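You operate a simulated robot arm through the tools that you are given. There is no shell and no other tool. Be economical: measure what you need, move in short steps, check, and stop when the job is done.

Carry out the task below with a simulated robot arm. There is one attempt and no reset: what you move stays moved.

TASK
Test the teal lever: catch water to about the cup's line and tip it down the funnel.
Fine: keep clear of the spout and the hot water in the cup; put the cup back. Set down upright: clear cup.

The check looks at the end state, three seconds after you hand in, the way a careful person would. Anything else that was tipped, shoved, dropped, spilled or broken makes it a failure.

THE ROBOT
A 7-joint arm with a two-finger gripper, fixed in place. Base frame: the origin is at the foot of the arm, x ahead of it, y to its left, z up. Readings come in mm, degrees, newtons and seconds.
With the tool pointing down near the work surface it reaches from about 280 to 700 mm from the base axis. Its first joint turns from -66.0 to 66.0 degrees. Payload 2.45 kg.
Tool frame: the origin (TCP) lies between the finger pads and is the grasp point; the fingertips stand 26 mm ahead of it; z points along the fingers, y is the line along which they close. The gripper opens to 96 mm. The gripper's body begins 69 mm behind the TCP.
Orientation is that of the tool frame in the base frame, as a unit quaternion [w, x, y, z]. With the fingers straight down and closing along the base's y, the tool's x points along the base's -x, its y along +y and its z along -z.

THE INTERFACE
- The arm moves only by the tool jog_arm. Its argument "targets" is a list of rows, each a list of 7 numbers: the shift along the tool's x, y, z in units of 30 mm (1.0 is 30 mm), then the turn, a rotation vector about the tool's x, y, z in units of 4 degrees (1.0 is 4 degrees), then the opening, from 0 (shut) to 1 (fully open). In form: [[x, y, z, wx, wy, wz, claw], ...]. A call has 1 to 10 rows; each row shifts and turns the commanded pose from where the row before left it, along the tool's axes as they then stand. A call with a number of a shift or a turn outside -1 to 1 is refused whole. Rows are played at 5 a second. More than 50 mm and 8.6 degrees between two rows, or a gripper value outside its range, and nothing of the call is played. A pose out of reach is approached as far as the arm can. The call stops where the force on the tool passes 40 N (or 10 N more than at its start, if that is more) or the arm is blocked; 0.2 s more then pass. Each finger halts on what it meets, pressing with about 30 N; the grip force reading is that of the motor and also rises with nothing between the fingers. The clock runs only during rows and for 0.2 s after the last one: add rows that do not move to give the fingers time. It gives the time, the measured TCP pose, the force on the tool (base axes), the opening and the grip force at its end, in the units of the frame above (readings bear some noise), with the torque about the TCP (base axes, N m) and any sound that the robot's microphone picked up.
- Cameras (640 x 400 px; columns grow to the right, rows downward): "scene" is fixed at [167.3, -393.8, 1418.8]; the picture's right is [0.76, -0.65, 0.00], its down [-0.39, -0.45, -0.80] and it looks along [0.52, 0.60, -0.60] (base axes); focal length 288 px, centre (320, 200). "wrist" rides on the gripper at [82, 3, -98] in the tool frame; the picture's right is [-0.04, 1.00, 0.00], its down [-0.73, -0.03, -0.68] and it looks along [-0.68, -0.03, 0.73] (tool axes); focal length 256 px, centre (320, 200). There is no depth. A picture from a camera that has moved, and an enlarged one, comes with that camera's place and axes in the base frame and with its lens.
- get_image(camera): a new picture of that camera. It takes no simulated time.
- inspect(camera, box): a new picture of the part [left, top, right, bottom] of that camera's present view, enlarged. It takes no simulated time.
- finish_job(): hands the job in; it is judged then, once.

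Work in short steps. Places have to be worked out from the pictures, the camera data and where the tool is seen: move nearer, look again, correct. Check each grasp and each placing, and mend what went wrong. You have 120 turns and 68 pictures in all, those below and enlarged ones among them. Open the gripper and draw the arm clear of the work before you hand the job in, unless the task says otherwise; then end with one line.

The tools are called after "Call:" by a JSON object that holds its "op" and its "data". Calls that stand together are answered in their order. jog_arm: Moves the arm, as the interface text tells. Its arguments: {"type":"object","properties":{"targets":{"type":"array","items":{"type":"array","items":{"type":"number"}}}},"required":["targets"]} The other tools are called the same way: get_image (camera) takes a picture; inspect (camera, box) takes an enlarged picture of a part of a camera's view; finish_job () hands the job in.

At the start:

```text
clock: 0.0
ee_pos: [385.8, -49.2, 1213.6]
orientation: [0.0, 0.0, 1.0, 0.0]
ft_force: [-0.3, 0.6, -0.7]
wrist_torque: [0.01, 0.02, -0.04]
width: 96.0
grasp_force: 0.0
```

scene: 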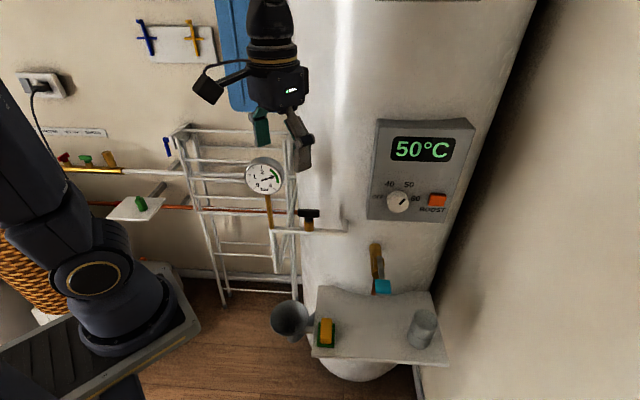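
wrist: 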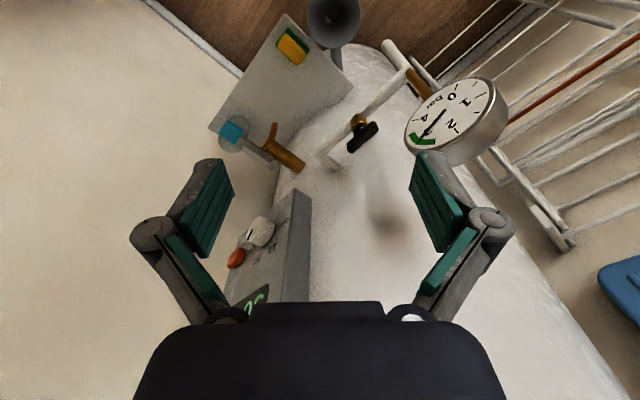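

I'll look closely at the working area first: tap with the teal lever, shelf with cup, funnel.

Call:
{"op": "inspect", "data": {"camera": "scene", "box": [260, 230, 460, 380]}}

Call:
{"op": "inspect", "data": {"camera": "wrist", "box": [180, 0, 420, 180]}}

```text
2.67 times, centred on (360, 305) of scene
camera zoom: at [167.3, -393.8, 1418.8], right [0.76, -0.65, 0.0], down [-0.39, -0.45, -0.8], along [0.52, 0.6, -0.6], focal length 768 px, centre (213, -80)
```

zoom: 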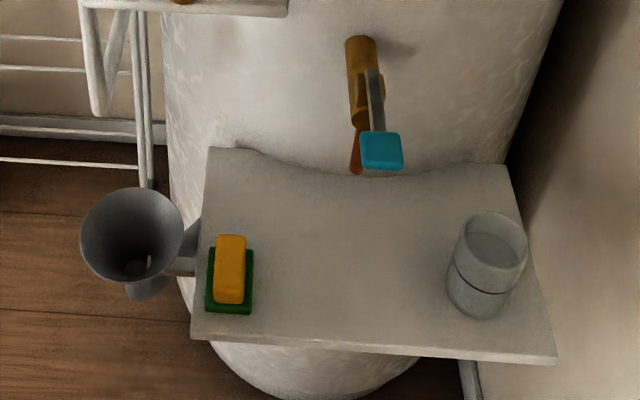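

```text
2.22 times, centred on (300, 90) of wrist
camera zoom: at [304.9, -44.7, 1312.1], right [0.04, 1.0, 0.0], down [0.73, -0.03, 0.68], along [0.68, -0.03, -0.73], focal length 569 px, centre (364, 444)
```

zoom: 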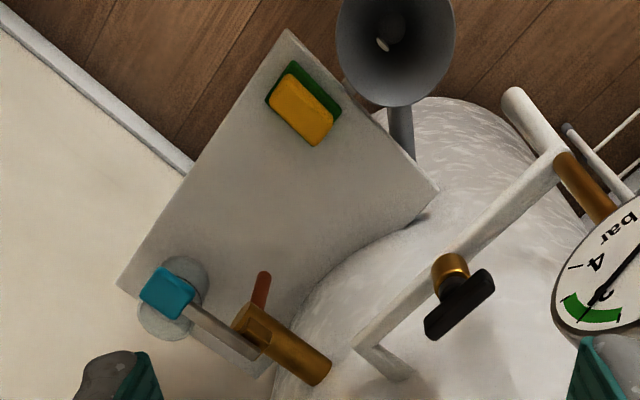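

I place the things roughly by triangulation: teal pad ~(506,-201,920), spout tip ~(556,-152,793), cup ~(609,-273) with its rim at ~770, shelf ~686, funnel ~(381,-24). I want a side grasp with the camera above, so I first turn the wrist about the tool axis in free space.

Call:
{"op": "jog_arm", "data": {"targets": [[0, 0, 0, 0, 0, 1, 1], [0, 0, 0, 0, 0, 1, 1], [0, 0, 0, 0, 0, 1, 1], [0, 0, 0, 0, 0, 1, 1], [0, 0, 0, 0, 0, 1, 1], [0, 0, 0, 0, 0, 1, 1], [0, 0, 0, 0, 0, 1, 1], [0, 0, 0, 0, 0, 1, 1], [0, 0, 0, 0, 0, 1, 1], [0, 0, 0, 0, 0, 1, 1]]}}

Call:
{"op": "jog_arm", "data": {"targets": [[0, 0, 0, 0, 0, 1, 1], [0, 0, 0, 0, 0, 1, 1], [0, 0, 0, 0, 0, 1, 1], [0, 0, 0, 0, 0, 1, 1], [0, 0, 0, 0, 0, 1, 1], [0, 0, 0, 0, 0, 1, 1], [0, 0, 0, 0, 0, 1, 1], [0, 0, 0, 0, 0, 1, 1], [0, 0, 0, 0, 0, 1, 1], [0, 0, 0, 0, 0, 1, 1]]}}

Call:
{"op": "jog_arm", "data": {"targets": [[0, 0, 0, 0, 0, 1, 1], [0, 0, 0, 0, 0, 1, 1], [0, 0, 0, 0, 0, 1, 1], [0, 0, 0, 0, 0, 1, 1], [0, 0, 0, 0, 0, 1, 1], [0, 0, 0, 0, 0, 1, 1], [0, 0, 0, 0, 0, 1, 1], [0, 0, 0, 0, 0, 1, 1], [0, 0, 0, 0, 0, 1, 1], [0, 0, 0, 0, 0, 1, 1]]}}

Call:
{"op": "jog_arm", "data": {"targets": [[0, 0, 0, 0, 0, 1, 1], [0, 0, 0, 0, 0, 1, 1], [0, 0, 0, 0, 0, 1, 1], [0, 0, 0, 0, 0, 1, 1], [0, 0, 0, 0, 0, 1, 1], [0, 0, 0, 0, 0, 1, 1], [0, 0, 0, 0, 0, 1, 1], [0, 0, 0, 0, 0, 1, 1], [0, 0, 0, 0, 0, 1, 1], [0, 0, 0, 0, 0, 1, 1]]}}

```text
clock: 2.2
ee_pos: [385.4, -48.7, 1213.8]
orientation: [0.0, 0.343, 0.939, 0.0]
ft_force: [0.7, 0.2, 0.7]
wrist_torque: [0.02, 0.01, 0.01]
width: 95.8
grasp_force: 0.0
```

```text
clock: 4.4
ee_pos: [385.5, -49.1, 1213.8]
orientation: [0.0, 0.643, 0.766, 0.0]
ft_force: [0.2, 1.0, -0.6]
wrist_torque: [-0.03, 0.0, 0.03]
width: 96.0
grasp_force: 0.0
```

```text
clock: 6.6
ee_pos: [385.5, -48.2, 1214.4]
orientation: [0.0, 0.867, 0.499, 0.0]
ft_force: [-0.5, -0.3, -0.1]
wrist_torque: [-0.02, -0.01, 0.01]
width: 95.9
grasp_force: 0.1
```

```text
clock: 8.8
ee_pos: [385.9, -47.9, 1214.0]
orientation: [0.0, 0.985, 0.173, 0.0]
ft_force: [-1.2, -0.3, 0.9]
wrist_torque: [-0.01, -0.01, -0.01]
width: 96.0
grasp_force: 0.1
```

The flip works so far (160° turned). I turn a further 36° so the tool would head toward the cup, then pitch up a bit.

Call:
{"op": "jog_arm", "data": {"targets": [[0, 0, 0, 0, 0, 1, 1], [0, 0, 0, 0, 0, 1, 1], [0, 0, 0, 0, 0, 1, 1], [0, 0, 0, 0, 0, 1, 1], [0, 0, 0, 0, 0, 1, 1], [0, 0, 0, 0, 0, 1, 1], [0, 0, 0, 0, 0, 1, 1], [0, 0, 0, 0, 0, 1, 1], [0, 0, 0, 0, 0, 1, 1]]}}

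Call:
{"op": "jog_arm", "data": {"targets": [[0, 0, 0, 0, 1, 0, 1], [0, 0, 0, 0, 1, 0, 1], [0, 0, 0, 0, 1, 0, 1], [0, 0, 0, 0, 1, 0, 1], [0, 0, 0, 0, 1, 0, 1], [0, 0, 0, 0, 1, 0, 1], [0, 0, 0, 0, 1, 0, 1], [0, 0, 0, 0, 1, 0, 1]]}}

Call:
{"op": "get_image", "data": {"camera": "wrist"}}

Call:
{"op": "get_image", "data": {"camera": "scene"}}

```text
clock: 10.8
ee_pos: [385.1, -48.1, 1216.1]
orientation: [0.0, 0.993, -0.114, 0.004]
ft_force: [0.5, 0.4, -0.9]
wrist_torque: [-0.06, -0.03, -0.02]
width: 96.0
grasp_force: 0.1
out of reach, approached as far as the arm can: row 8
```

```text
clock: 12.6
ee_pos: [385.0, -48.7, 1216.7]
orientation: [0.031, 0.953, -0.11, 0.28]
ft_force: [-0.3, 0.7, -0.6]
wrist_torque: [-0.01, -0.02, -0.04]
width: 96.1
grasp_force: 0.0
```

```text
63 pictures are left
camera wrist: at [399.9, -55.3, 1343.4], right [-0.26, -0.97, -0.03], down [-0.95, 0.25, 0.18], along [-0.17, 0.07, -0.98], focal length 256 px, centre (320, 200)
```

wrist: 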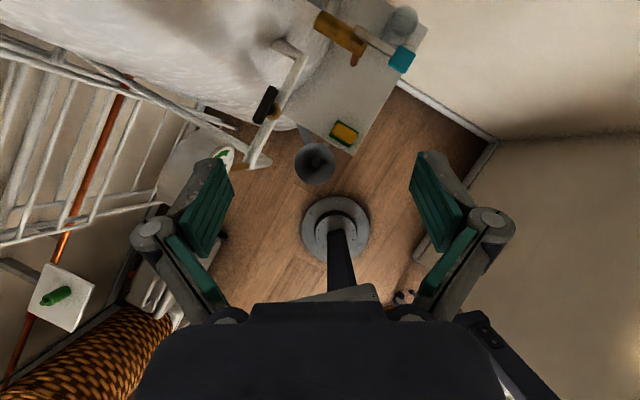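

```text
62 pictures are left
```

scene: 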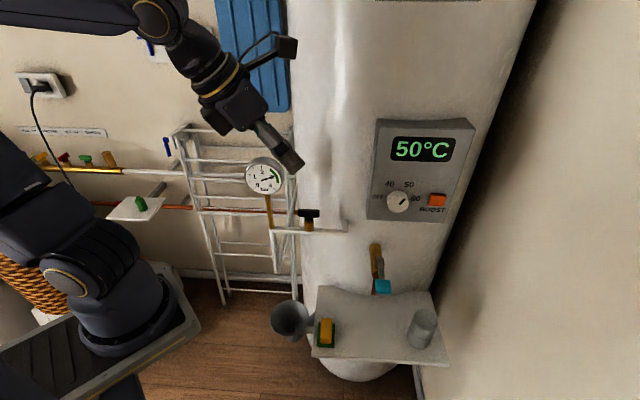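

Camera is now above and the yaw is about -13°, pitch ~58° down. Next I move sideways and down to about (420,-220,1050), clear in front of the lever, before levelling the tool.

Call:
{"op": "jog_arm", "data": {"targets": [[-0.125, 0.76, 0.854, 0, 0, 0, 1], [-0.125, 0.76, 0.854, 0, 0, 0, 1], [-0.125, 0.76, 0.854, 0, 0, 0, 1], [-0.125, 0.76, 0.854, 0, 0, 0, 1], [-0.125, 0.76, 0.854, 0, 0, 0, 1], [-0.125, 0.76, 0.854, 0, 0, 0, 1], [-0.125, 0.76, 0.854, 0, 0, 0, 1]]}}

Call:
{"op": "jog_arm", "data": {"targets": [[0, 0, 0, 0, 1, 0, 1], [0, 0, 0, 0, 1, 0, 1], [0, 0, 0, 0, 1, 0, 1], [0, 0, 0, 0, 1, 0, 1], [0, 0, 0, 0, 1, 0, 1], [0, 0, 0, 0, 1, 0, 1], [0, 0, 0, 0, 1, 0, 1], [0, 0, 0, 0, 1, 0, 1], [0, 0, 0, 0, 1, 0, 1]]}}

Call:
{"op": "get_image", "data": {"camera": "wrist"}}

```text
clock: 14.2
ee_pos: [421.1, -219.3, 1050.1]
orientation: [0.031, 0.954, -0.11, 0.278]
ft_force: [-1.2, -0.2, -0.1]
wrist_torque: [0.03, -0.03, 0.01]
width: 96.1
grasp_force: 0.0
```

```text
clock: 16.2
ee_pos: [435.1, -237.6, 1053.0]
orientation: [0.062, 0.821, -0.094, 0.559]
ft_force: [0.0, -0.1, 0.1]
wrist_torque: [0.0, -0.02, -0.01]
width: 96.0
grasp_force: 0.0
out of reach, approached as far as the arm can: row 6, 7, 8, 9
```

```text
61 pictures are left
camera wrist: at [373.8, -227.7, 1165.6], right [-0.24, -0.97, -0.04], down [-0.87, 0.23, -0.43], along [0.43, -0.07, -0.9], focal length 256 px, centre (320, 200)
```

wrist: 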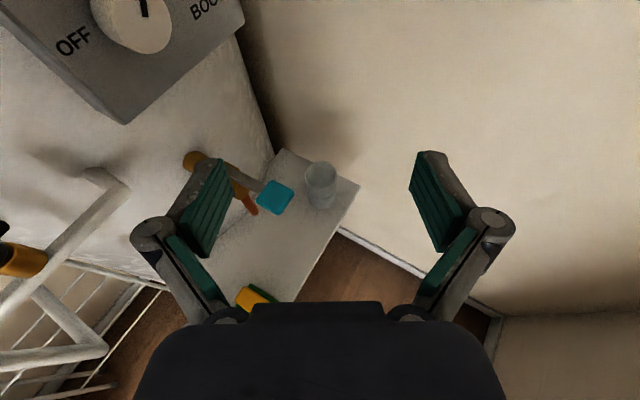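

Triangulation from this view agrees: cup (613,-273), teal pad (507,-201,920), spout tip (556,-151,793). I go down at about (450,-320,850), well clear of the lever.

Call:
{"op": "jog_arm", "data": {"targets": [[0, 0.9, 0, 0, 0, 0, 1], [0, 0.9, 0, 0, 0, 0, 1], [-0.9, 0.1, 0.5, 0, 0, 0, 1], [-0.98, 0.1, 0.6, 0, 0, 0, 1], [-0.98, 0.1, 0.6, 0, 0, 0, 1], [-0.98, 0.1, 0.6, 0, 0, 0, 1], [-0.98, 0.1, 0.6, 0, 0, 0, 1], [-0.98, 0.1, 0.5, 0, 0, 0, 1]]}}

Call:
{"op": "get_image", "data": {"camera": "scene"}}

```text
clock: 18.0
ee_pos: [447.5, -315.4, 853.5]
orientation: [0.063, 0.821, -0.095, 0.559]
ft_force: [0.0, 0.8, 0.3]
wrist_torque: [0.0, 0.01, 0.0]
width: 96.2
grasp_force: 0.0
```

```text
60 pictures are left
```

scene: 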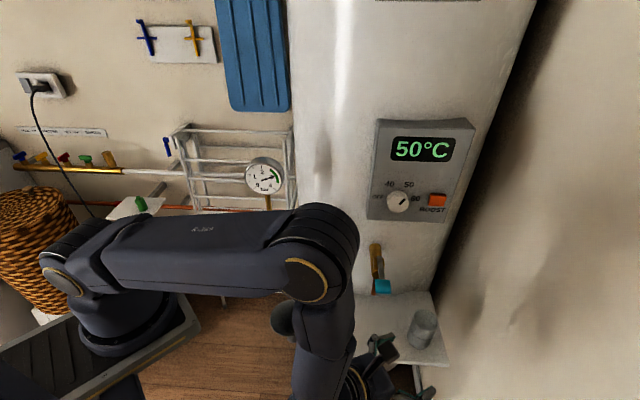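

Path is clear and the wall is ~170 mm beyond the cup. I yaw to about +11° and then look from the wrist.

Call:
{"op": "jog_arm", "data": {"targets": [[0, 0, 0, 0.93, 0, -0.366, 1], [0, 0, 0, 0.93, 0, -0.366, 1], [0, 0, 0, 0.93, 0, -0.366, 1], [0, 0, 0, 0.93, 0, -0.366, 1], [0, 0, 0, 0.93, 0, -0.366, 1], [0, 0, 0, 0.93, 0, -0.366, 1], [-1, 0, 0, 0, 0, 0, 1], [-1, 0, 0, 0, 0, 0, 1]]}}

Call:
{"op": "get_image", "data": {"camera": "wrist"}}

```text
clock: 19.8
ee_pos: [426.9, -319.3, 798.5]
orientation: [-0.056, 0.822, 0.079, 0.562]
ft_force: [-0.8, 0.8, 1.0]
wrist_torque: [0.0, -0.03, 0.02]
width: 96.2
grasp_force: 0.0
```

```text
59 pictures are left
camera wrist: at [367.2, -333.9, 910.2], right [0.17, -0.98, -0.04], down [-0.89, -0.14, -0.44], along [0.42, 0.11, -0.9], focal length 256 px, centre (320, 200)
```

wrist: 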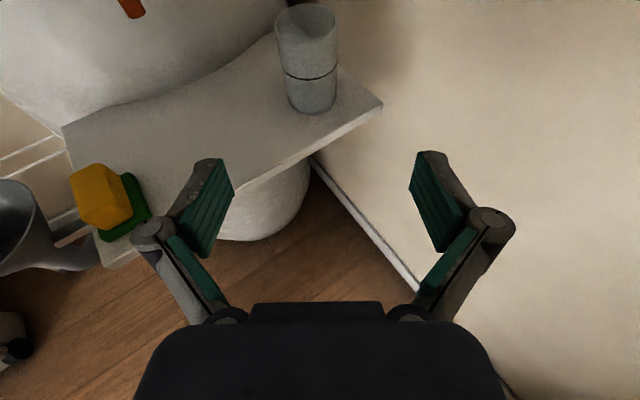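

Cup axis now reads about (607,-274), diameter ~60, shelf ~684, line ~38 mm above the base. I go to a pre-grasp ~110 mm short of it at z≈725.

Call:
{"op": "jog_arm", "data": {"targets": [[-0.343, -0.08, 0.81, 0, 0, 0, 1], [-0.343, -0.08, 0.81, 0, 0, 0, 1], [-0.343, -0.08, 0.81, 0, 0, 0, 1], [-0.343, -0.08, 0.81, 0, 0, 0, 1], [0, 0, 0, 0, 0, 0, 1]]}}

Call:
{"op": "get_image", "data": {"camera": "wrist"}}

Call:
{"op": "inspect", "data": {"camera": "scene", "box": [320, 240, 480, 400]}}

```text
clock: 21.0
ee_pos: [498.7, -296.6, 725.0]
orientation: [-0.054, 0.823, 0.077, 0.56]
ft_force: [-0.1, 0.1, 0.1]
wrist_torque: [0.04, 0.04, -0.01]
width: 96.1
grasp_force: 0.1
```

```text
58 pictures are left
camera wrist: at [439.3, -310.3, 837.4], right [0.17, -0.98, -0.04], down [-0.89, -0.14, -0.43], along [0.42, 0.11, -0.9], focal length 256 px, centre (320, 200)
```

wrist: 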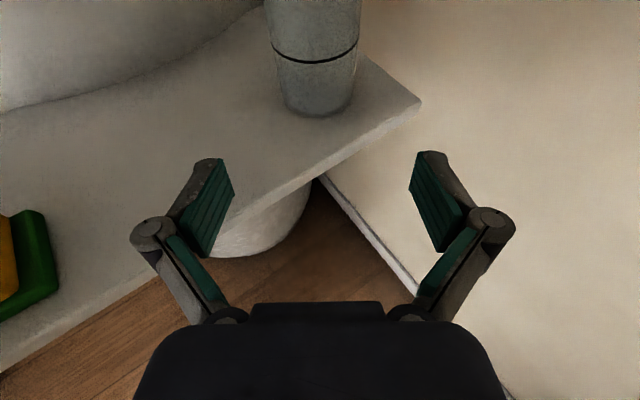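

```text
2.50 times, centred on (400, 320) of scene
camera zoom: at [167.3, -393.8, 1418.8], right [0.76, -0.65, 0.0], down [-0.39, -0.45, -0.8], along [0.52, 0.6, -0.6], focal length 720 px, centre (120, -100)
```

zoom: 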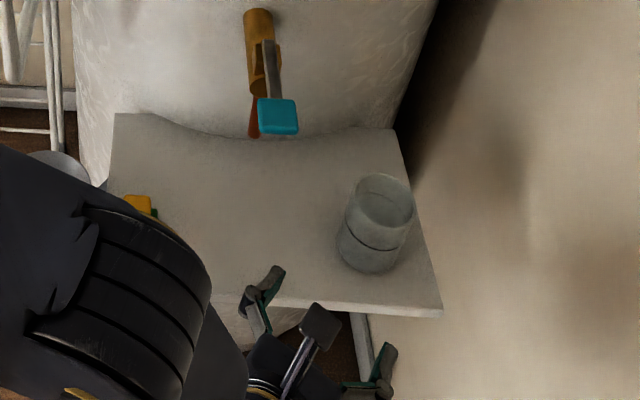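

Cup bottom re-measures at (608,-272), nearly dead ahead. I advance 108 mm horizontally with open fingers.

Call:
{"op": "jog_arm", "data": {"targets": [[0.261, -0.016, 0.671, 0, 0, 0, 1], [0.261, -0.016, 0.671, 0, 0, 0, 1], [0.261, -0.016, 0.671, 0, 0, 0, 1], [0.261, -0.016, 0.671, 0, 0, 0, 1], [0.261, -0.016, 0.671, 0, 0, 0, 1], [0, 0, 0, 0, 0, 0, 1]]}}

Call:
{"op": "inspect", "data": {"camera": "scene", "box": [320, 240, 480, 400]}}

Call:
{"op": "get_image", "data": {"camera": "wrist"}}

```text
clock: 22.4
ee_pos: [604.3, -271.7, 724.6]
orientation: [-0.056, 0.822, 0.078, 0.561]
ft_force: [-0.2, 0.0, -0.2]
wrist_torque: [0.0, 0.01, 0.06]
width: 96.0
grasp_force: 0.1
```

```text
2.50 times, centred on (400, 320) of scene
camera zoom: at [167.3, -393.8, 1418.8], right [0.76, -0.65, 0.0], down [-0.39, -0.45, -0.8], along [0.52, 0.6, -0.6], focal length 720 px, centre (120, -100)
```

zoom: 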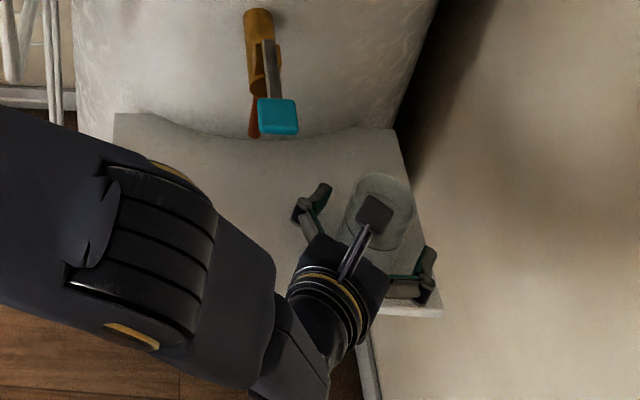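

```text
55 pictures are left
camera wrist: at [544.5, -287.3, 836.2], right [0.17, -0.98, -0.04], down [-0.89, -0.14, -0.43], along [0.42, 0.11, -0.9], focal length 256 px, centre (320, 200)
```

wrist: 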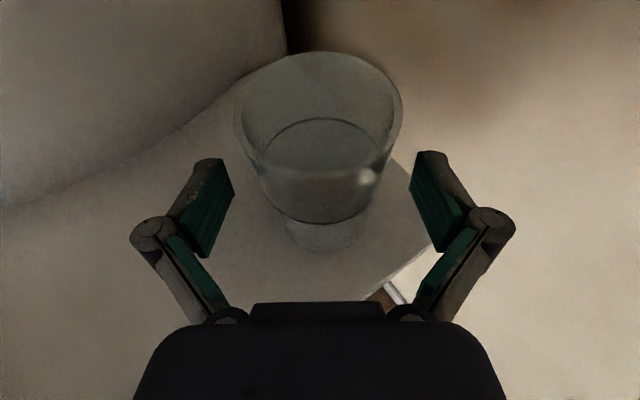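

The cup sits centred between the fingers. I close on it.

Call:
{"op": "jog_arm", "data": {"targets": [[0, 0, 0, 0, 0, 0, 0.5], [0, 0, 0, 0, 0, 0, 0.4], [0, 0, 0, 0, 0, 0, 0.4], [0, 0, 0, 0, 0, 0, 0.4], [0, 0, 0, 0, 0, 0, 0.4]]}}

Call:
{"op": "get_image", "data": {"camera": "wrist"}}

```text
clock: 23.6
ee_pos: [604.5, -273.0, 724.7]
orientation: [-0.055, 0.823, 0.078, 0.56]
ft_force: [-0.7, -0.2, 1.7]
wrist_torque: [0.0, 0.01, 0.02]
width: 58.4
grasp_force: 29.7
```

```text
54 pictures are left
camera wrist: at [544.2, -287.5, 836.4], right [0.17, -0.98, -0.04], down [-0.89, -0.14, -0.43], along [0.42, 0.11, -0.9], focal length 256 px, centre (320, 200)
```

wrist: 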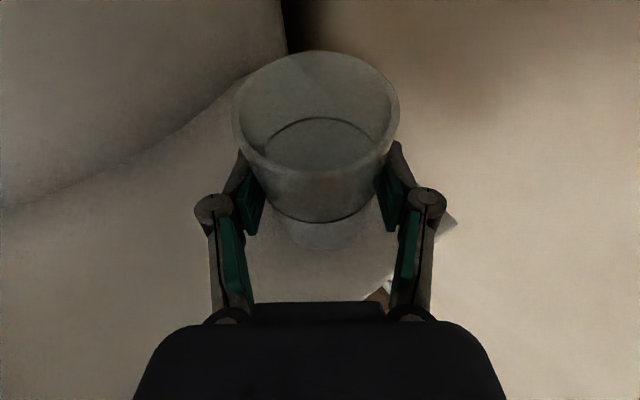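

Grip is firm (58.4 mm, 29.7 N); the reference pose for putting back is TCP (604.5,-273,724.7). I lift 8 mm and slide ~80% of the way toward the spout.

Call:
{"op": "jog_arm", "data": {"targets": [[0.25, 0, -0.097, 0, 0, 0, 0.4], [0, 0, 0, 0, 0, 0, 0.4], [-0.052, -0.686, -0.132, 0, 0, 0, 0.4], [-0.052, -0.686, -0.132, 0, 0, 0, 0.4], [-0.052, -0.686, -0.132, 0, 0, 0, 0.4], [-0.052, -0.686, -0.132, 0, 0, 0, 0.4], [-0.052, -0.686, -0.132, 0, 0, 0, 0.4], [0, 0, 0, 0, 0, 0, 0.4]]}}

Call:
{"op": "get_image", "data": {"camera": "wrist"}}

Call:
{"op": "inspect", "data": {"camera": "scene", "box": [320, 240, 480, 400]}}

```text
clock: 25.4
ee_pos: [563.8, -175.6, 734.0]
orientation: [-0.055, 0.822, 0.077, 0.561]
ft_force: [0.8, 0.1, -0.6]
wrist_torque: [0.04, 0.07, 0.0]
width: 58.0
grasp_force: 30.1
```

```text
53 pictures are left
camera wrist: at [503.7, -189.1, 845.4], right [0.17, -0.98, -0.04], down [-0.89, -0.14, -0.43], along [0.42, 0.11, -0.9], focal length 256 px, centre (320, 200)
```

wrist: 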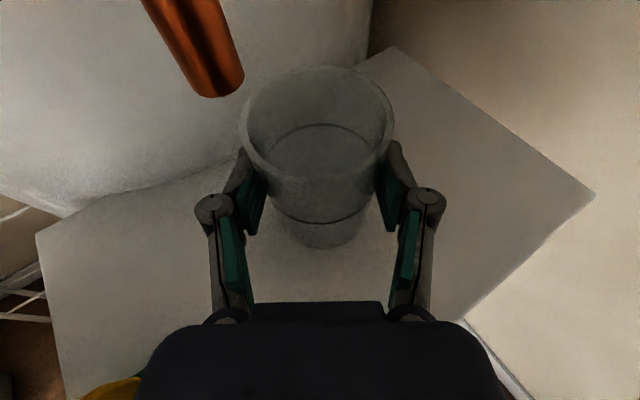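

```text
2.50 times, centred on (400, 320) of scene
camera zoom: at [167.3, -393.8, 1418.8], right [0.76, -0.65, 0.0], down [-0.39, -0.45, -0.8], along [0.52, 0.6, -0.6], focal length 720 px, centre (120, -100)
```

zoom: 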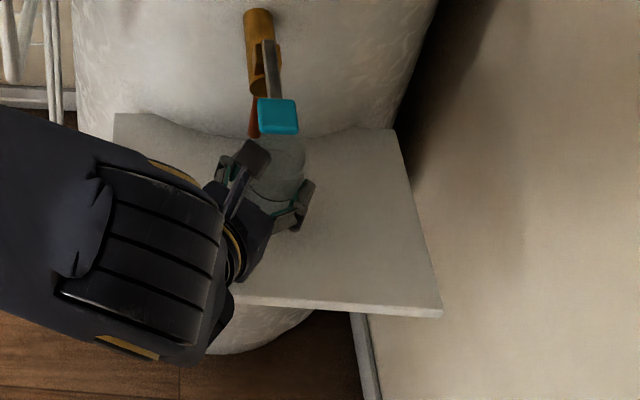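

The spout tip re-measures near (557,-150,793) with the rim at ~780. I lower ~5 mm and ease the cup the remaining 26 mm under it.

Call:
{"op": "jog_arm", "data": {"targets": [[-0.16, 0, 0.06, 0, 0, 0, 0.4], [0, -0.29, 0, 0, 0, 0, 0.4], [0, -0.29, 0, 0, 0, 0, 0.4], [0, -0.29, 0, 0, 0, 0, 0.4], [0, 0, 0, 0, 0, 0, 0.4]]}}

Call:
{"op": "get_image", "data": {"camera": "wrist"}}

```text
clock: 26.6
ee_pos: [559.4, -150.3, 729.0]
orientation: [-0.054, 0.822, 0.077, 0.562]
ft_force: [2.8, -5.8, 15.7]
wrist_torque: [-0.19, -0.31, -0.04]
width: 56.7
grasp_force: 29.4
```

```text
51 pictures are left
camera wrist: at [499.6, -163.8, 840.1], right [0.17, -0.98, -0.04], down [-0.89, -0.14, -0.44], along [0.42, 0.11, -0.9], focal length 256 px, centre (320, 200)
```

wrist: 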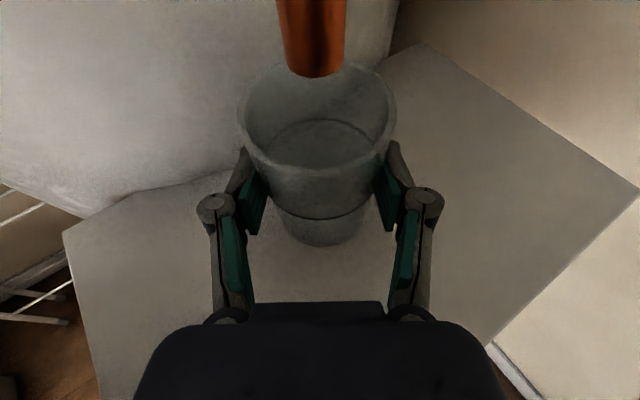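

Force shows the cup base is on the shelf; in the view the spout sits over the cup mouth. I ease off the pressure 1.5 mm, then open the fingers slowly.

Call:
{"op": "jog_arm", "data": {"targets": [[0.047, 0, -0.018, 0, 0, 0, 0.4], [0, 0, 0, 0, 0, 0, 0.4]]}}

Call:
{"op": "jog_arm", "data": {"targets": [[0, 0, 0, 0, 0, 0, 0.62], [0, 0, 0, 0, 0, 0, 0.68], [0, 0, 0, 0, 0, 0, 0.8], [0, 0, 0, 0, 0, 0, 1], [0, 0, 0, 0, 0, 0, 1]]}}

Call:
{"op": "get_image", "data": {"camera": "wrist"}}

```text
clock: 27.2
ee_pos: [558.6, -149.2, 728.9]
orientation: [-0.056, 0.823, 0.078, 0.56]
ft_force: [3.4, 0.8, 8.0]
wrist_torque: [0.0, -0.35, 0.07]
width: 56.4
grasp_force: 30.1
```

```text
clock: 28.4
ee_pos: [558.3, -150.6, 729.7]
orientation: [-0.054, 0.822, 0.077, 0.561]
ft_force: [-0.3, 0.0, -0.4]
wrist_torque: [0.0, 0.01, -0.02]
width: 96.1
grasp_force: 0.0
```

```text
50 pictures are left
camera wrist: at [499.5, -164.3, 840.9], right [0.17, -0.98, -0.04], down [-0.89, -0.14, -0.43], along [0.42, 0.11, -0.9], focal length 256 px, centre (320, 200)
```

wrist: 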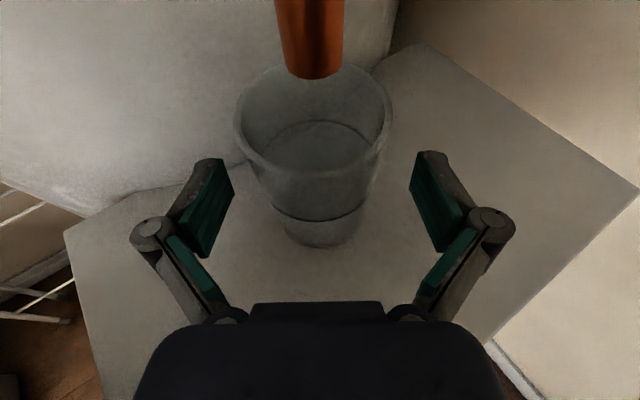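

Cup stands released under the spout. I retreat 130 mm straight back horizontally and check.

Call:
{"op": "jog_arm", "data": {"targets": [[-0.29, 0, -0.745, 0, 0, 0, 1], [-0.29, 0, -0.745, 0, 0, 0, 1], [-0.29, 0, -0.745, 0, 0, 0, 1], [-0.29, 0, -0.745, 0, 0, 0, 1], [-0.29, 0, -0.745, 0, 0, 0, 1], [0, 0, 0, 0, 0, 0, 1]]}}

Call:
{"op": "get_image", "data": {"camera": "wrist"}}

Call:
{"op": "inspect", "data": {"camera": "scene", "box": [320, 240, 480, 400]}}

```text
clock: 29.8
ee_pos: [440.6, -171.8, 728.7]
orientation: [-0.055, 0.822, 0.078, 0.561]
ft_force: [-0.3, 0.2, 0.4]
wrist_torque: [-0.02, 0.03, 0.02]
width: 95.9
grasp_force: 0.1
```

```text
49 pictures are left
camera wrist: at [381.8, -186.4, 840.7], right [0.17, -0.98, -0.04], down [-0.89, -0.14, -0.43], along [0.42, 0.11, -0.9], focal length 256 px, centre (320, 200)
```

wrist: 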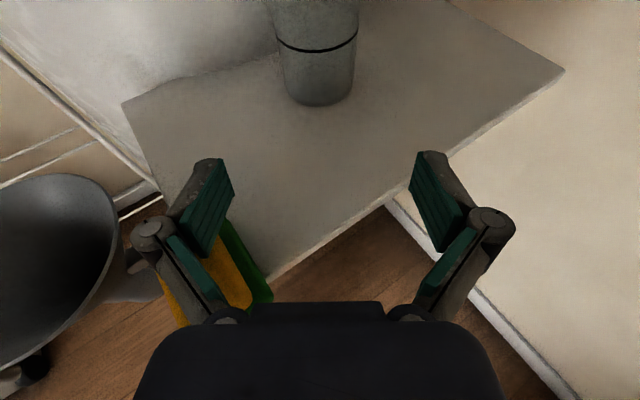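

```text
2.50 times, centred on (400, 320) of scene
camera zoom: at [167.2, -393.8, 1418.8], right [0.76, -0.65, 0.0], down [-0.39, -0.45, -0.8], along [0.52, 0.6, -0.6], focal length 720 px, centre (120, -100)
```

zoom: 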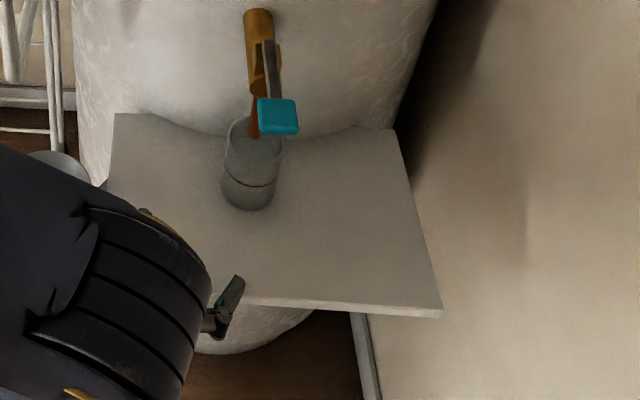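

The cup is well placed and upright. The left finger is near the sponge, so I rise straight up first, then go right and up away from the lever.

Call:
{"op": "jog_arm", "data": {"targets": [[0.932, 0, -0.364, 0, 0, 0, 1], [0.466, 0, -0.182, 0, 0, 0, 1], [0, 1, 0, 0, 0, 0, 1], [0, 1, 0, 0, 0, 0, 1], [0, 1, 0, 0, 0, 0, 1], [0, 1, 0, 0, 0, 0, 0.5], [0.932, 0, -0.364, 0, 0, 0, 0], [0.932, 0, -0.364, 0, 0, 0, 0], [0, 0, 0, 0, 0, 0, 0]]}}

Call:
{"op": "get_image", "data": {"camera": "wrist"}}

Call:
{"op": "inspect", "data": {"camera": "scene", "box": [260, 230, 460, 380]}}

```text
clock: 31.8
ee_pos: [464.9, -292.1, 834.7]
orientation: [-0.055, 0.823, 0.077, 0.561]
ft_force: [-0.1, 0.7, -0.9]
wrist_torque: [0.0, -0.01, -0.01]
width: 5.4
grasp_force: 1.5
```

```text
47 pictures are left
camera wrist: at [404.5, -305.2, 945.5], right [0.17, -0.98, -0.04], down [-0.89, -0.14, -0.43], along [0.42, 0.11, -0.9], focal length 256 px, centre (320, 200)
```

wrist: 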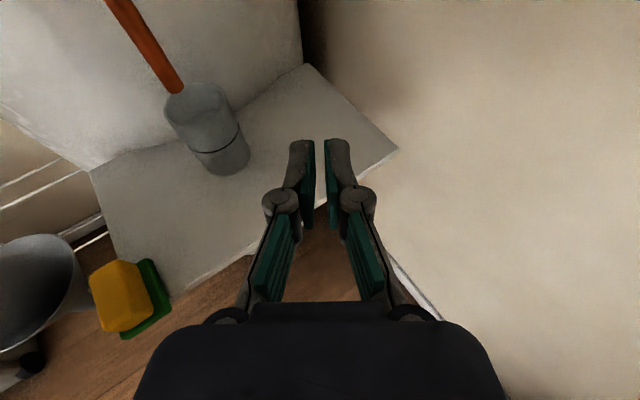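

```text
2.67 times, centred on (360, 305) of scene
camera zoom: at [167.3, -393.8, 1418.8], right [0.76, -0.65, 0.0], down [-0.39, -0.45, -0.8], along [0.52, 0.6, -0.6], focal length 768 px, centre (213, -80)
```

zoom: 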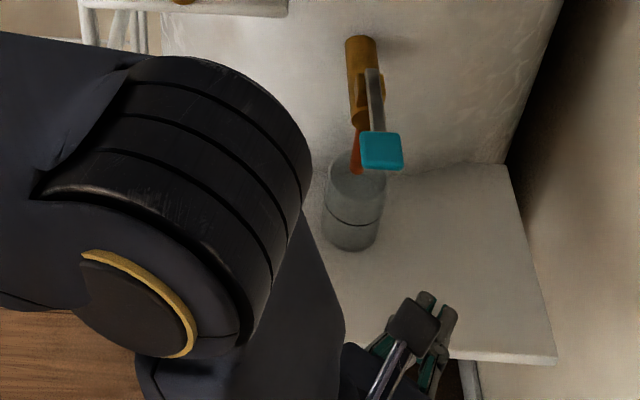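

Sponge and cup are untouched. I rise further to see the lever from above its height.

Call:
{"op": "jog_arm", "data": {"targets": [[0.932, 0, -0.364, 0, 0, 0, 0], [0.932, 0, -0.364, 0, 0, 0, 0], [0.932, 0, -0.364, 0, 0, 0, 0], [0.932, 0, -0.364, 0, 0, 0, 0], [0.932, 0, -0.364, 0, 0, 0, 0], [0, 0, 0, 0, 0, 0, 0]]}}

Call:
{"op": "get_image", "data": {"camera": "wrist"}}

```text
clock: 33.2
ee_pos: [464.6, -290.6, 983.7]
orientation: [-0.055, 0.823, 0.078, 0.56]
ft_force: [0.3, 0.2, 0.4]
wrist_torque: [-0.03, -0.01, 0.02]
width: 0.0
grasp_force: 28.8
```

```text
45 pictures are left
camera wrist: at [405.2, -305.2, 1095.3], right [0.18, -0.98, -0.04], down [-0.89, -0.14, -0.43], along [0.42, 0.11, -0.9], focal length 256 px, centre (320, 200)
```

wrist: 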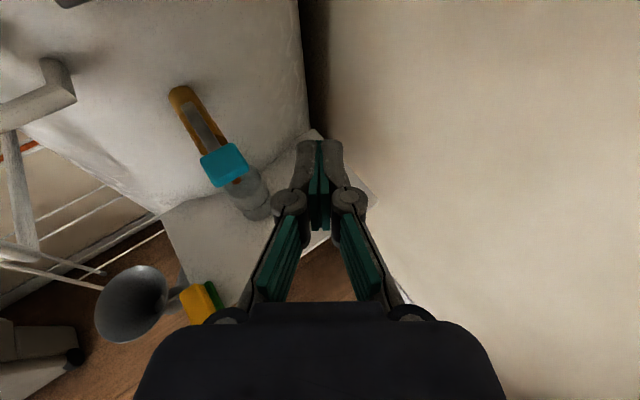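

Pad centre confirmed at about (506,-200,920). I pitch the closed fingers to 45° down and hover with the tips about 30 mm above the pad.

Call:
{"op": "jog_arm", "data": {"targets": [[0, 0, 0, 0, -1, 0, 0], [0, 0, 0, 0, -1, 0, 0], [0, 0, 0, 0, -1, 0, 0], [0, 0, 0, 0, -1, 0, 0], [0, 0, 0, 0, -1, 0, 0], [0, 0, 0, 0, -1, 0, 0]]}}

Call:
{"op": "jog_arm", "data": {"targets": [[0.2825, -0.673, 0.2825, 0, 0, 0, 0], [0.2825, -0.673, 0.2825, 0, 0, 0, 0], [0.2825, -0.673, 0.2825, 0, 0, 0, 0], [0.2825, -0.673, 0.2825, 0, 0, 0, 0], [0, 0, 0, 0, 0, 0, 0]]}}

Call:
{"op": "get_image", "data": {"camera": "wrist"}}

Call:
{"op": "inspect", "data": {"camera": "scene", "box": [320, 220, 440, 310]}}

```text
clock: 34.6
ee_pos: [464.6, -292.8, 983.7]
orientation: [-0.038, 0.921, 0.087, 0.377]
ft_force: [-0.3, -0.7, 0.6]
wrist_torque: [-0.04, -0.03, 0.0]
width: 0.0
grasp_force: 28.9
```

```text
clock: 35.8
ee_pos: [495.8, -202.4, 983.7]
orientation: [-0.037, 0.921, 0.086, 0.378]
ft_force: [0.0, 0.3, -0.2]
wrist_torque: [0.0, 0.02, -0.01]
width: 0.1
grasp_force: 28.8
```

```text
44 pictures are left
camera wrist: at [486.6, -207.8, 1111.2], right [0.16, -0.99, -0.03], down [-0.99, -0.16, -0.03], along [0.03, 0.04, -1.0], focal length 256 px, centre (320, 200)
```

wrist: 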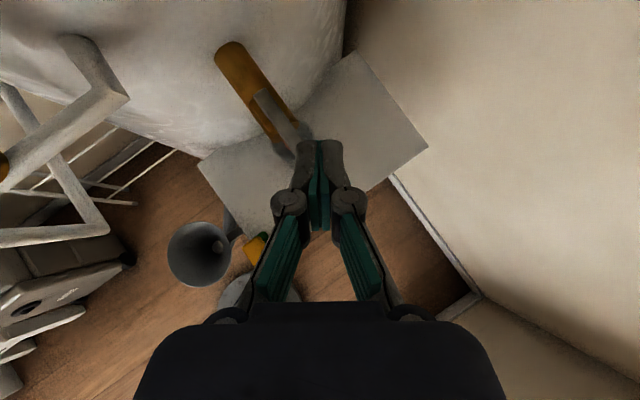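

```text
4.44 times, centred on (380, 265) of scene
camera zoom: at [167.3, -393.8, 1418.8], right [0.76, -0.65, 0.0], down [-0.39, -0.45, -0.8], along [0.52, 0.6, -0.6], focal length 1280 px, centre (53, -89)
```

zoom: 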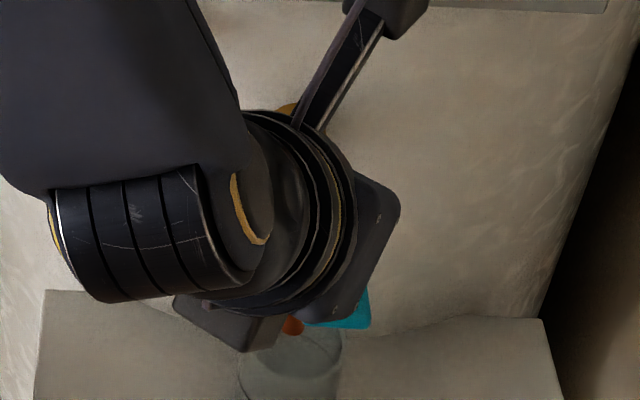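

The tips hover over the pad. I come down in small steps until contact and read the force.

Call:
{"op": "jog_arm", "data": {"targets": [[-0.283, 0, 0.283, 0, 0, 0, 0], [-0.236, 0, 0.236, 0, 0, 0, 0], [-0.094, 0, 0.094, 0, 0, 0, 0], [-0.094, 0, 0.094, 0, 0, 0, 0], [-0.094, 0, 0.094, 0, 0, 0, 0], [0, 0, 0, 0, 0, 0, 0]]}}

Call:
{"op": "get_image", "data": {"camera": "wrist"}}

```text
clock: 37.2
ee_pos: [495.9, -203.4, 948.8]
orientation: [-0.039, 0.921, 0.088, 0.378]
ft_force: [0.4, -0.9, 1.4]
wrist_torque: [-0.01, -0.03, 0.0]
width: 0.0
grasp_force: 28.4
```

```text
42 pictures are left
camera wrist: at [486.1, -208.5, 1076.2], right [0.16, -0.99, -0.03], down [-0.99, -0.16, -0.03], along [0.03, 0.04, -1.0], focal length 256 px, centre (320, 200)
```

wrist: 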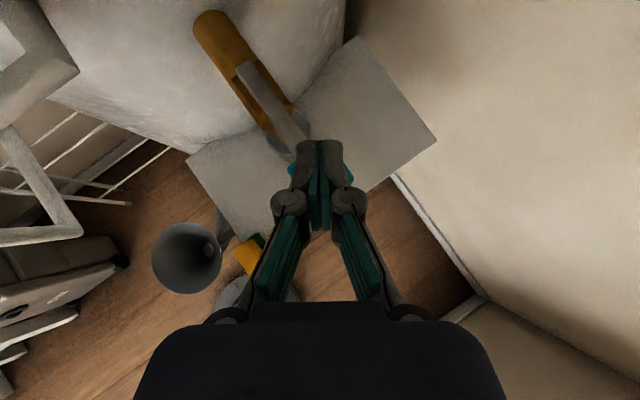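

Barely any force yet; the pad shows on both sides of the tips. I press on in 4 mm steps.

Call:
{"op": "jog_arm", "data": {"targets": [[-0.094, 0, 0.094, 0, 0, 0, 0], [-0.094, 0, 0.094, 0, 0, 0, 0], [0, 0, 0, 0, 0, 0, 0]]}}

Call:
{"op": "jog_arm", "data": {"targets": [[-0.094, 0, 0.094, 0, 0, 0, 0], [-0.094, 0, 0.094, 0, 0, 0, 0]]}}

Call:
{"op": "inspect", "data": {"camera": "scene", "box": [320, 240, 440, 330]}}

```text
clock: 38.0
ee_pos: [495.9, -204.1, 941.8]
orientation: [-0.038, 0.921, 0.088, 0.378]
ft_force: [-1.0, 0.6, 1.7]
wrist_torque: [0.02, 0.05, 0.03]
width: 0.2
grasp_force: 28.6
```

```text
clock: 38.6
ee_pos: [495.8, -203.6, 933.3]
orientation: [-0.037, 0.921, 0.087, 0.377]
ft_force: [-0.2, 0.6, 2.8]
wrist_torque: [0.06, -0.04, -0.03]
width: 0.0
grasp_force: 28.7
```

```text
4.44 times, centred on (380, 285) of scene
camera zoom: at [167.2, -393.7, 1418.8], right [0.76, -0.65, 0.0], down [-0.39, -0.45, -0.8], along [0.52, 0.6, -0.6], focal length 1280 px, centre (53, -178)
```

zoom: 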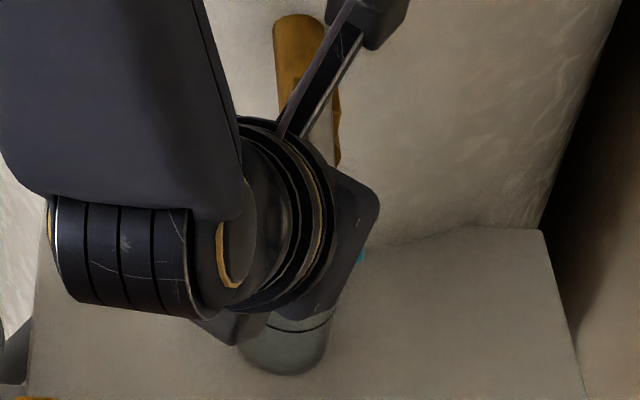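

Force rises slowly (2.8 N): a light spring. No water sound yet; the lower cup and its line are visible in the scene view. I press a little more.

Call:
{"op": "jog_arm", "data": {"targets": [[-0.094, 0, 0.094, 0, 0, 0, 0], [-0.094, 0, 0.094, 0, 0, 0, 0]]}}

Call:
{"op": "inspect", "data": {"camera": "scene", "box": [320, 240, 440, 330]}}

```text
clock: 39.2
ee_pos: [495.9, -203.8, 926.4]
orientation: [-0.037, 0.921, 0.087, 0.378]
ft_force: [-3.0, 1.1, 12.9]
wrist_torque: [0.15, -0.01, 0.04]
width: 0.0
grasp_force: 29.2
```

```text
4.44 times, centred on (380, 285) of scene
camera zoom: at [166.9, -393.7, 1418.9], right [0.76, -0.65, 0.0], down [-0.39, -0.45, -0.8], along [0.52, 0.6, -0.6], focal length 1280 px, centre (53, -178)
```

zoom: 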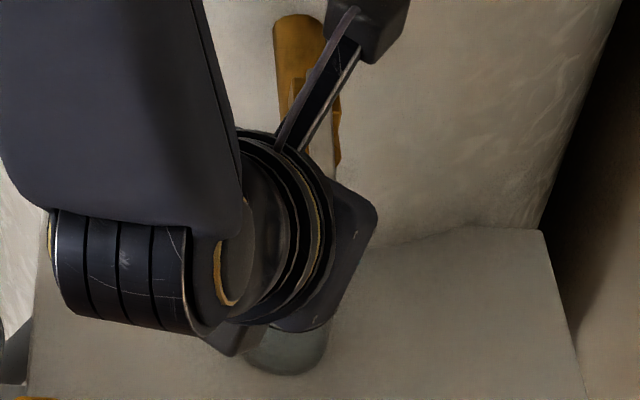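

Force jumped to 12.9 N, with no sound. I hold briefly to see whether water runs or force changes.

Call:
{"op": "jog_arm", "data": {"targets": [[0, 0, 0, 0, 0, 0, 0], [0, 0, 0, 0, 0, 0, 0]]}}

Call:
{"op": "inspect", "data": {"camera": "wrist", "box": [200, 60, 440, 210]}}

```text
clock: 39.8
ee_pos: [495.5, -204.3, 927.6]
orientation: [-0.037, 0.921, 0.087, 0.377]
ft_force: [-1.3, -1.7, 16.2]
wrist_torque: [0.09, -0.09, -0.01]
width: 0.0
grasp_force: 28.5
```

```text
2.67 times, centred on (320, 135) of wrist
camera zoom: at [486.0, -208.6, 1053.7], right [0.16, -0.99, -0.03], down [-0.99, -0.16, -0.03], along [0.03, 0.04, -1.0], focal length 683 px, centre (320, 373)
```

zoom: 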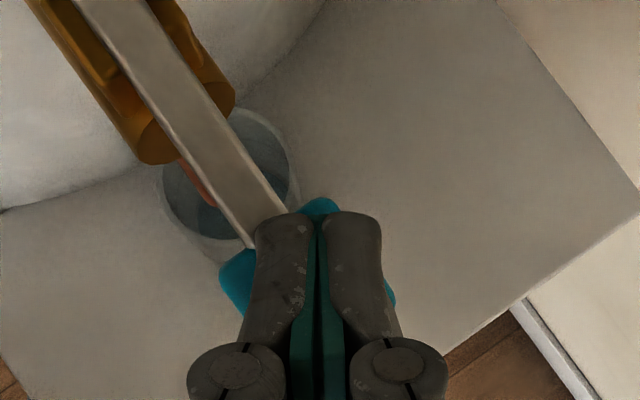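

I back off 30 mm upward to see how the lever rests now and whether anything came out.

Call:
{"op": "jog_arm", "data": {"targets": [[0.35, 0, -0.35, 0, 0, 0, 0], [0.35, 0, -0.35, 0, 0, 0, 0], [-0.7, 0, -0.7, 0, 0, 0, 0], [-0.7, 0, -0.7, 0, 0, 0, 0], [0, 0, 0, 0, 0, 0, 0]]}}

Call:
{"op": "inspect", "data": {"camera": "wrist", "box": [200, 0, 440, 150]}}

```text
clock: 41.0
ee_pos: [436.7, -214.6, 954.4]
orientation: [-0.038, 0.921, 0.087, 0.377]
ft_force: [-0.1, 0.5, -0.5]
wrist_torque: [0.0, 0.03, -0.03]
width: 0.1
grasp_force: 28.6
```

```text
2.67 times, centred on (320, 75) of wrist
camera zoom: at [427.4, -219.5, 1082.1], right [0.16, -0.99, -0.03], down [-0.99, -0.16, -0.03], along [0.03, 0.04, -1.0], focal length 683 px, centre (320, 533)
```

zoom: 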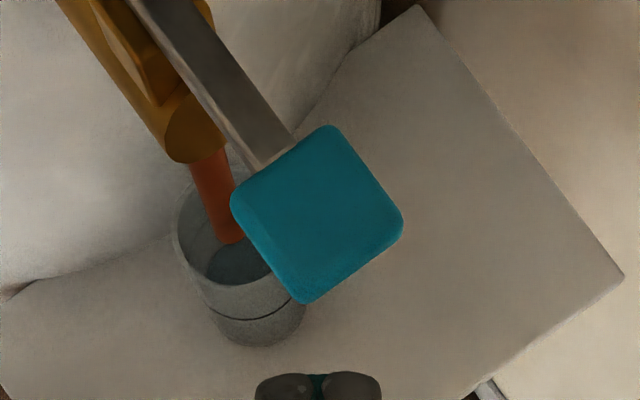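

Call:
{"op": "inspect", "data": {"camera": "scene", "box": [320, 240, 440, 330]}}

```text
4.44 times, centred on (380, 285) of scene
camera zoom: at [167.2, -393.8, 1418.8], right [0.76, -0.65, 0.0], down [-0.39, -0.45, -0.8], along [0.52, 0.6, -0.6], focal length 1280 px, centre (53, -178)
```

zoom: 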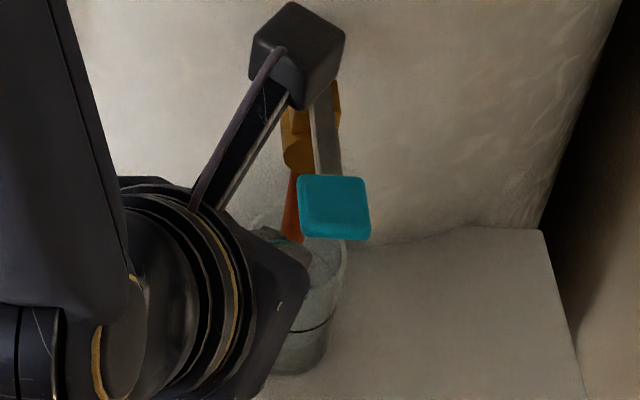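

The lever springs back. I zoom into the cup to judge whether any water came out.

Call:
{"op": "inspect", "data": {"camera": "wrist", "box": [250, 60, 330, 140]}}

```text
5.00 times, centred on (290, 100) of wrist
camera zoom: at [427.4, -219.5, 1082.1], right [0.16, -0.99, -0.03], down [-0.99, -0.16, -0.03], along [0.03, 0.04, -1.0], focal length 1280 px, centre (470, 700)
```

zoom: 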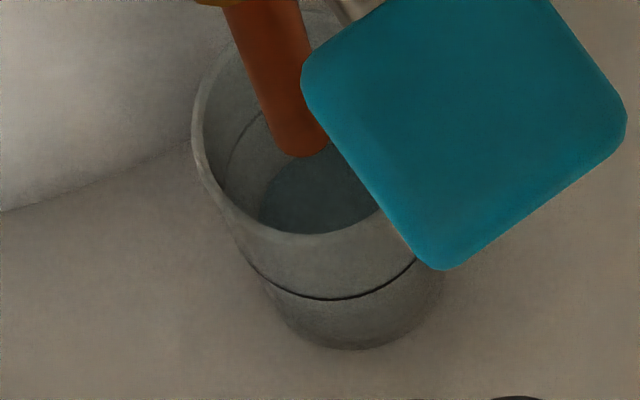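

The bluish disc below the ring suggests some water may already be in. I press again to the same depth for ~1 s and compare the inside of the cup.

Call:
{"op": "jog_arm", "data": {"targets": [[0.7, 0, 0.7, 0, 0, 0, 0], [0.7, 0, 0.7, 0, 0, 0, 0], [-0.35, 0, 0.35, 0, 0, 0, 0], [-0.35, 0, 0.35, 0, 0, 0, 0], [0, 0, 0, 0, 0, 0, 0], [0, 0, 0, 0, 0, 0, 0], [0, 0, 0, 0, 0, 0, 0]]}}

Call:
{"op": "inspect", "data": {"camera": "wrist", "box": [240, 70, 340, 170]}}

```text
clock: 42.6
ee_pos: [495.3, -203.3, 927.0]
orientation: [-0.038, 0.92, 0.088, 0.379]
ft_force: [-1.3, -0.1, 22.0]
wrist_torque: [0.19, -0.13, -0.01]
width: 0.0
grasp_force: 28.8
```

```text
4.00 times, centred on (290, 120) of wrist
camera zoom: at [485.7, -207.5, 1053.7], right [0.16, -0.99, -0.03], down [-0.99, -0.16, -0.03], along [0.03, 0.04, -1.0], focal length 1024 px, centre (440, 520)
```

zoom: 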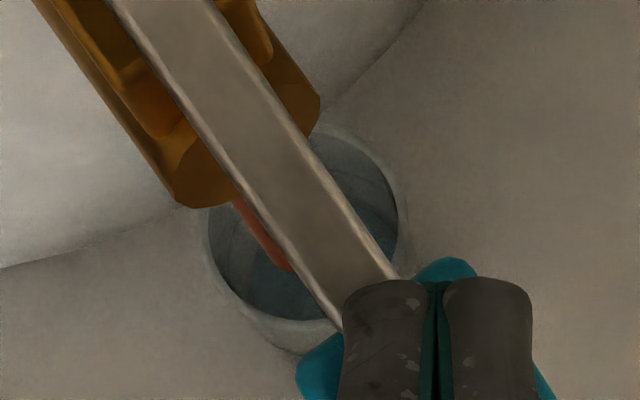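

Bluish surface seems visible. I back off to the same viewing pose to compare levels.

Call:
{"op": "jog_arm", "data": {"targets": [[0.35, 0, -0.35, 0, 0, 0, 0], [0.35, 0, -0.35, 0, 0, 0, 0], [-0.7, 0, -0.7, 0, 0, 0, 0], [-0.7, 0, -0.7, 0, 0, 0, 0], [0, 0, 0, 0, 0, 0, 0]]}}

Call:
{"op": "inspect", "data": {"camera": "wrist", "box": [250, 60, 330, 140]}}

```text
clock: 43.8
ee_pos: [437.9, -213.9, 955.7]
orientation: [-0.038, 0.921, 0.087, 0.377]
ft_force: [0.2, 0.6, 0.3]
wrist_torque: [0.01, 0.03, -0.01]
width: 0.1
grasp_force: 28.9
```

```text
5.00 times, centred on (290, 100) of wrist
camera zoom: at [428.0, -218.9, 1082.6], right [0.16, -0.99, -0.03], down [-0.99, -0.16, -0.03], along [0.03, 0.04, -1.0], focal length 1280 px, centre (470, 700)
```

zoom: 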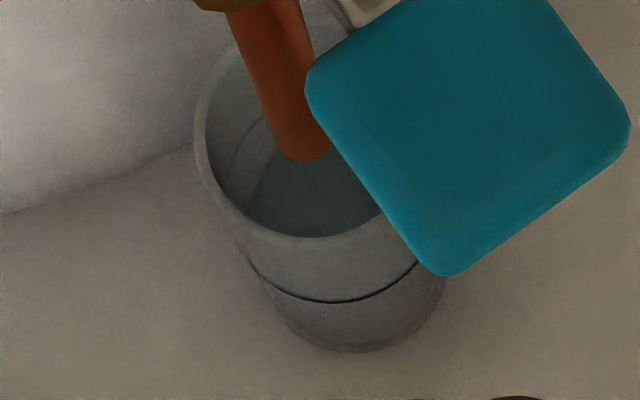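

The level rose (disc edge moved from 258 to 248 px; the ring lies around 235–240), so it flows while pressed, about 13 mm per second. A shorter dab of ~0.45 s should bring it near the line.

Call:
{"op": "jog_arm", "data": {"targets": [[0.7, 0, 0.7, 0, 0, 0, 0], [0.7, 0, 0.7, 0, 0, 0, 0], [-0.35, 0, 0.35, 0, 0, 0, 0], [-0.35, 0, 0.35, 0, 0, 0, 0], [0.35, 0, -0.35, 0, 0, 0, 0], [0.35, 0, -0.35, 0, 0, 0, 0], [-0.7, 0, -0.7, 0, 0, 0, 0], [-0.7, 0, -0.7, 0, 0, 0, 0], [0, 0, 0, 0, 0, 0, 0]]}}

Call:
{"op": "inspect", "data": {"camera": "wrist", "box": [250, 60, 330, 140]}}

```text
clock: 45.8
ee_pos: [437.8, -214.0, 954.5]
orientation: [-0.038, 0.921, 0.087, 0.378]
ft_force: [-0.4, -0.2, -0.4]
wrist_torque: [0.0, 0.04, -0.01]
width: 0.1
grasp_force: 28.4
```

```text
5.00 times, centred on (290, 100) of wrist
camera zoom: at [427.8, -218.7, 1082.5], right [0.16, -0.99, -0.03], down [-0.99, -0.16, -0.03], along [0.03, 0.04, -1.0], focal length 1280 px, centre (470, 700)
```

zoom: 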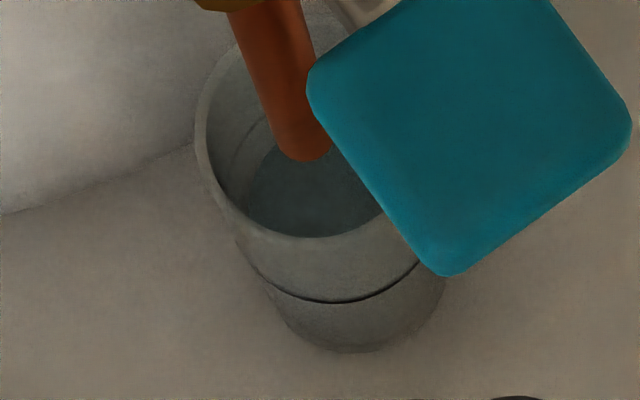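

Call:
{"op": "inspect", "data": {"camera": "wrist", "box": [285, 75, 325, 115]}}

Call:
{"op": "inspect", "data": {"camera": "scene", "box": [350, 270, 400, 320]}}

```text
10.00 times, centred on (305, 95) of wrist
camera zoom: at [427.8, -218.7, 1082.5], right [0.16, -0.99, -0.03], down [-0.99, -0.16, -0.03], along [0.03, 0.04, -1.0], focal length 2560 px, centre (470, 1250)
```

zoom: 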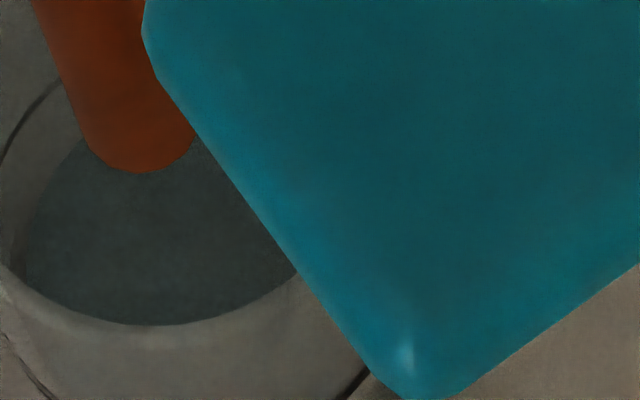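

```text
8.00 times, centred on (375, 295) of scene
camera zoom: at [167.2, -393.8, 1418.8], right [0.76, -0.65, 0.0], down [-0.39, -0.45, -0.8], along [0.52, 0.6, -0.6], focal length 2304 px, centre (-120, -560)
```

zoom: 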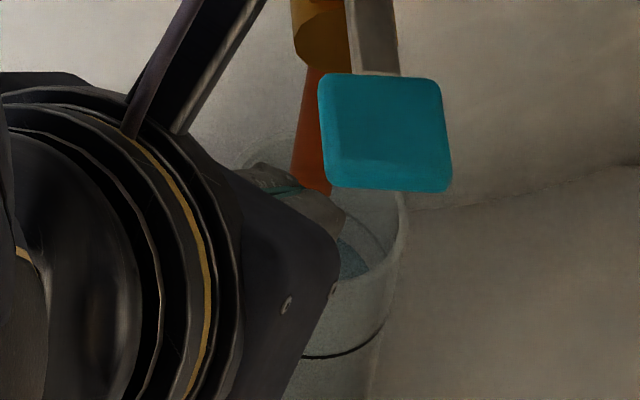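

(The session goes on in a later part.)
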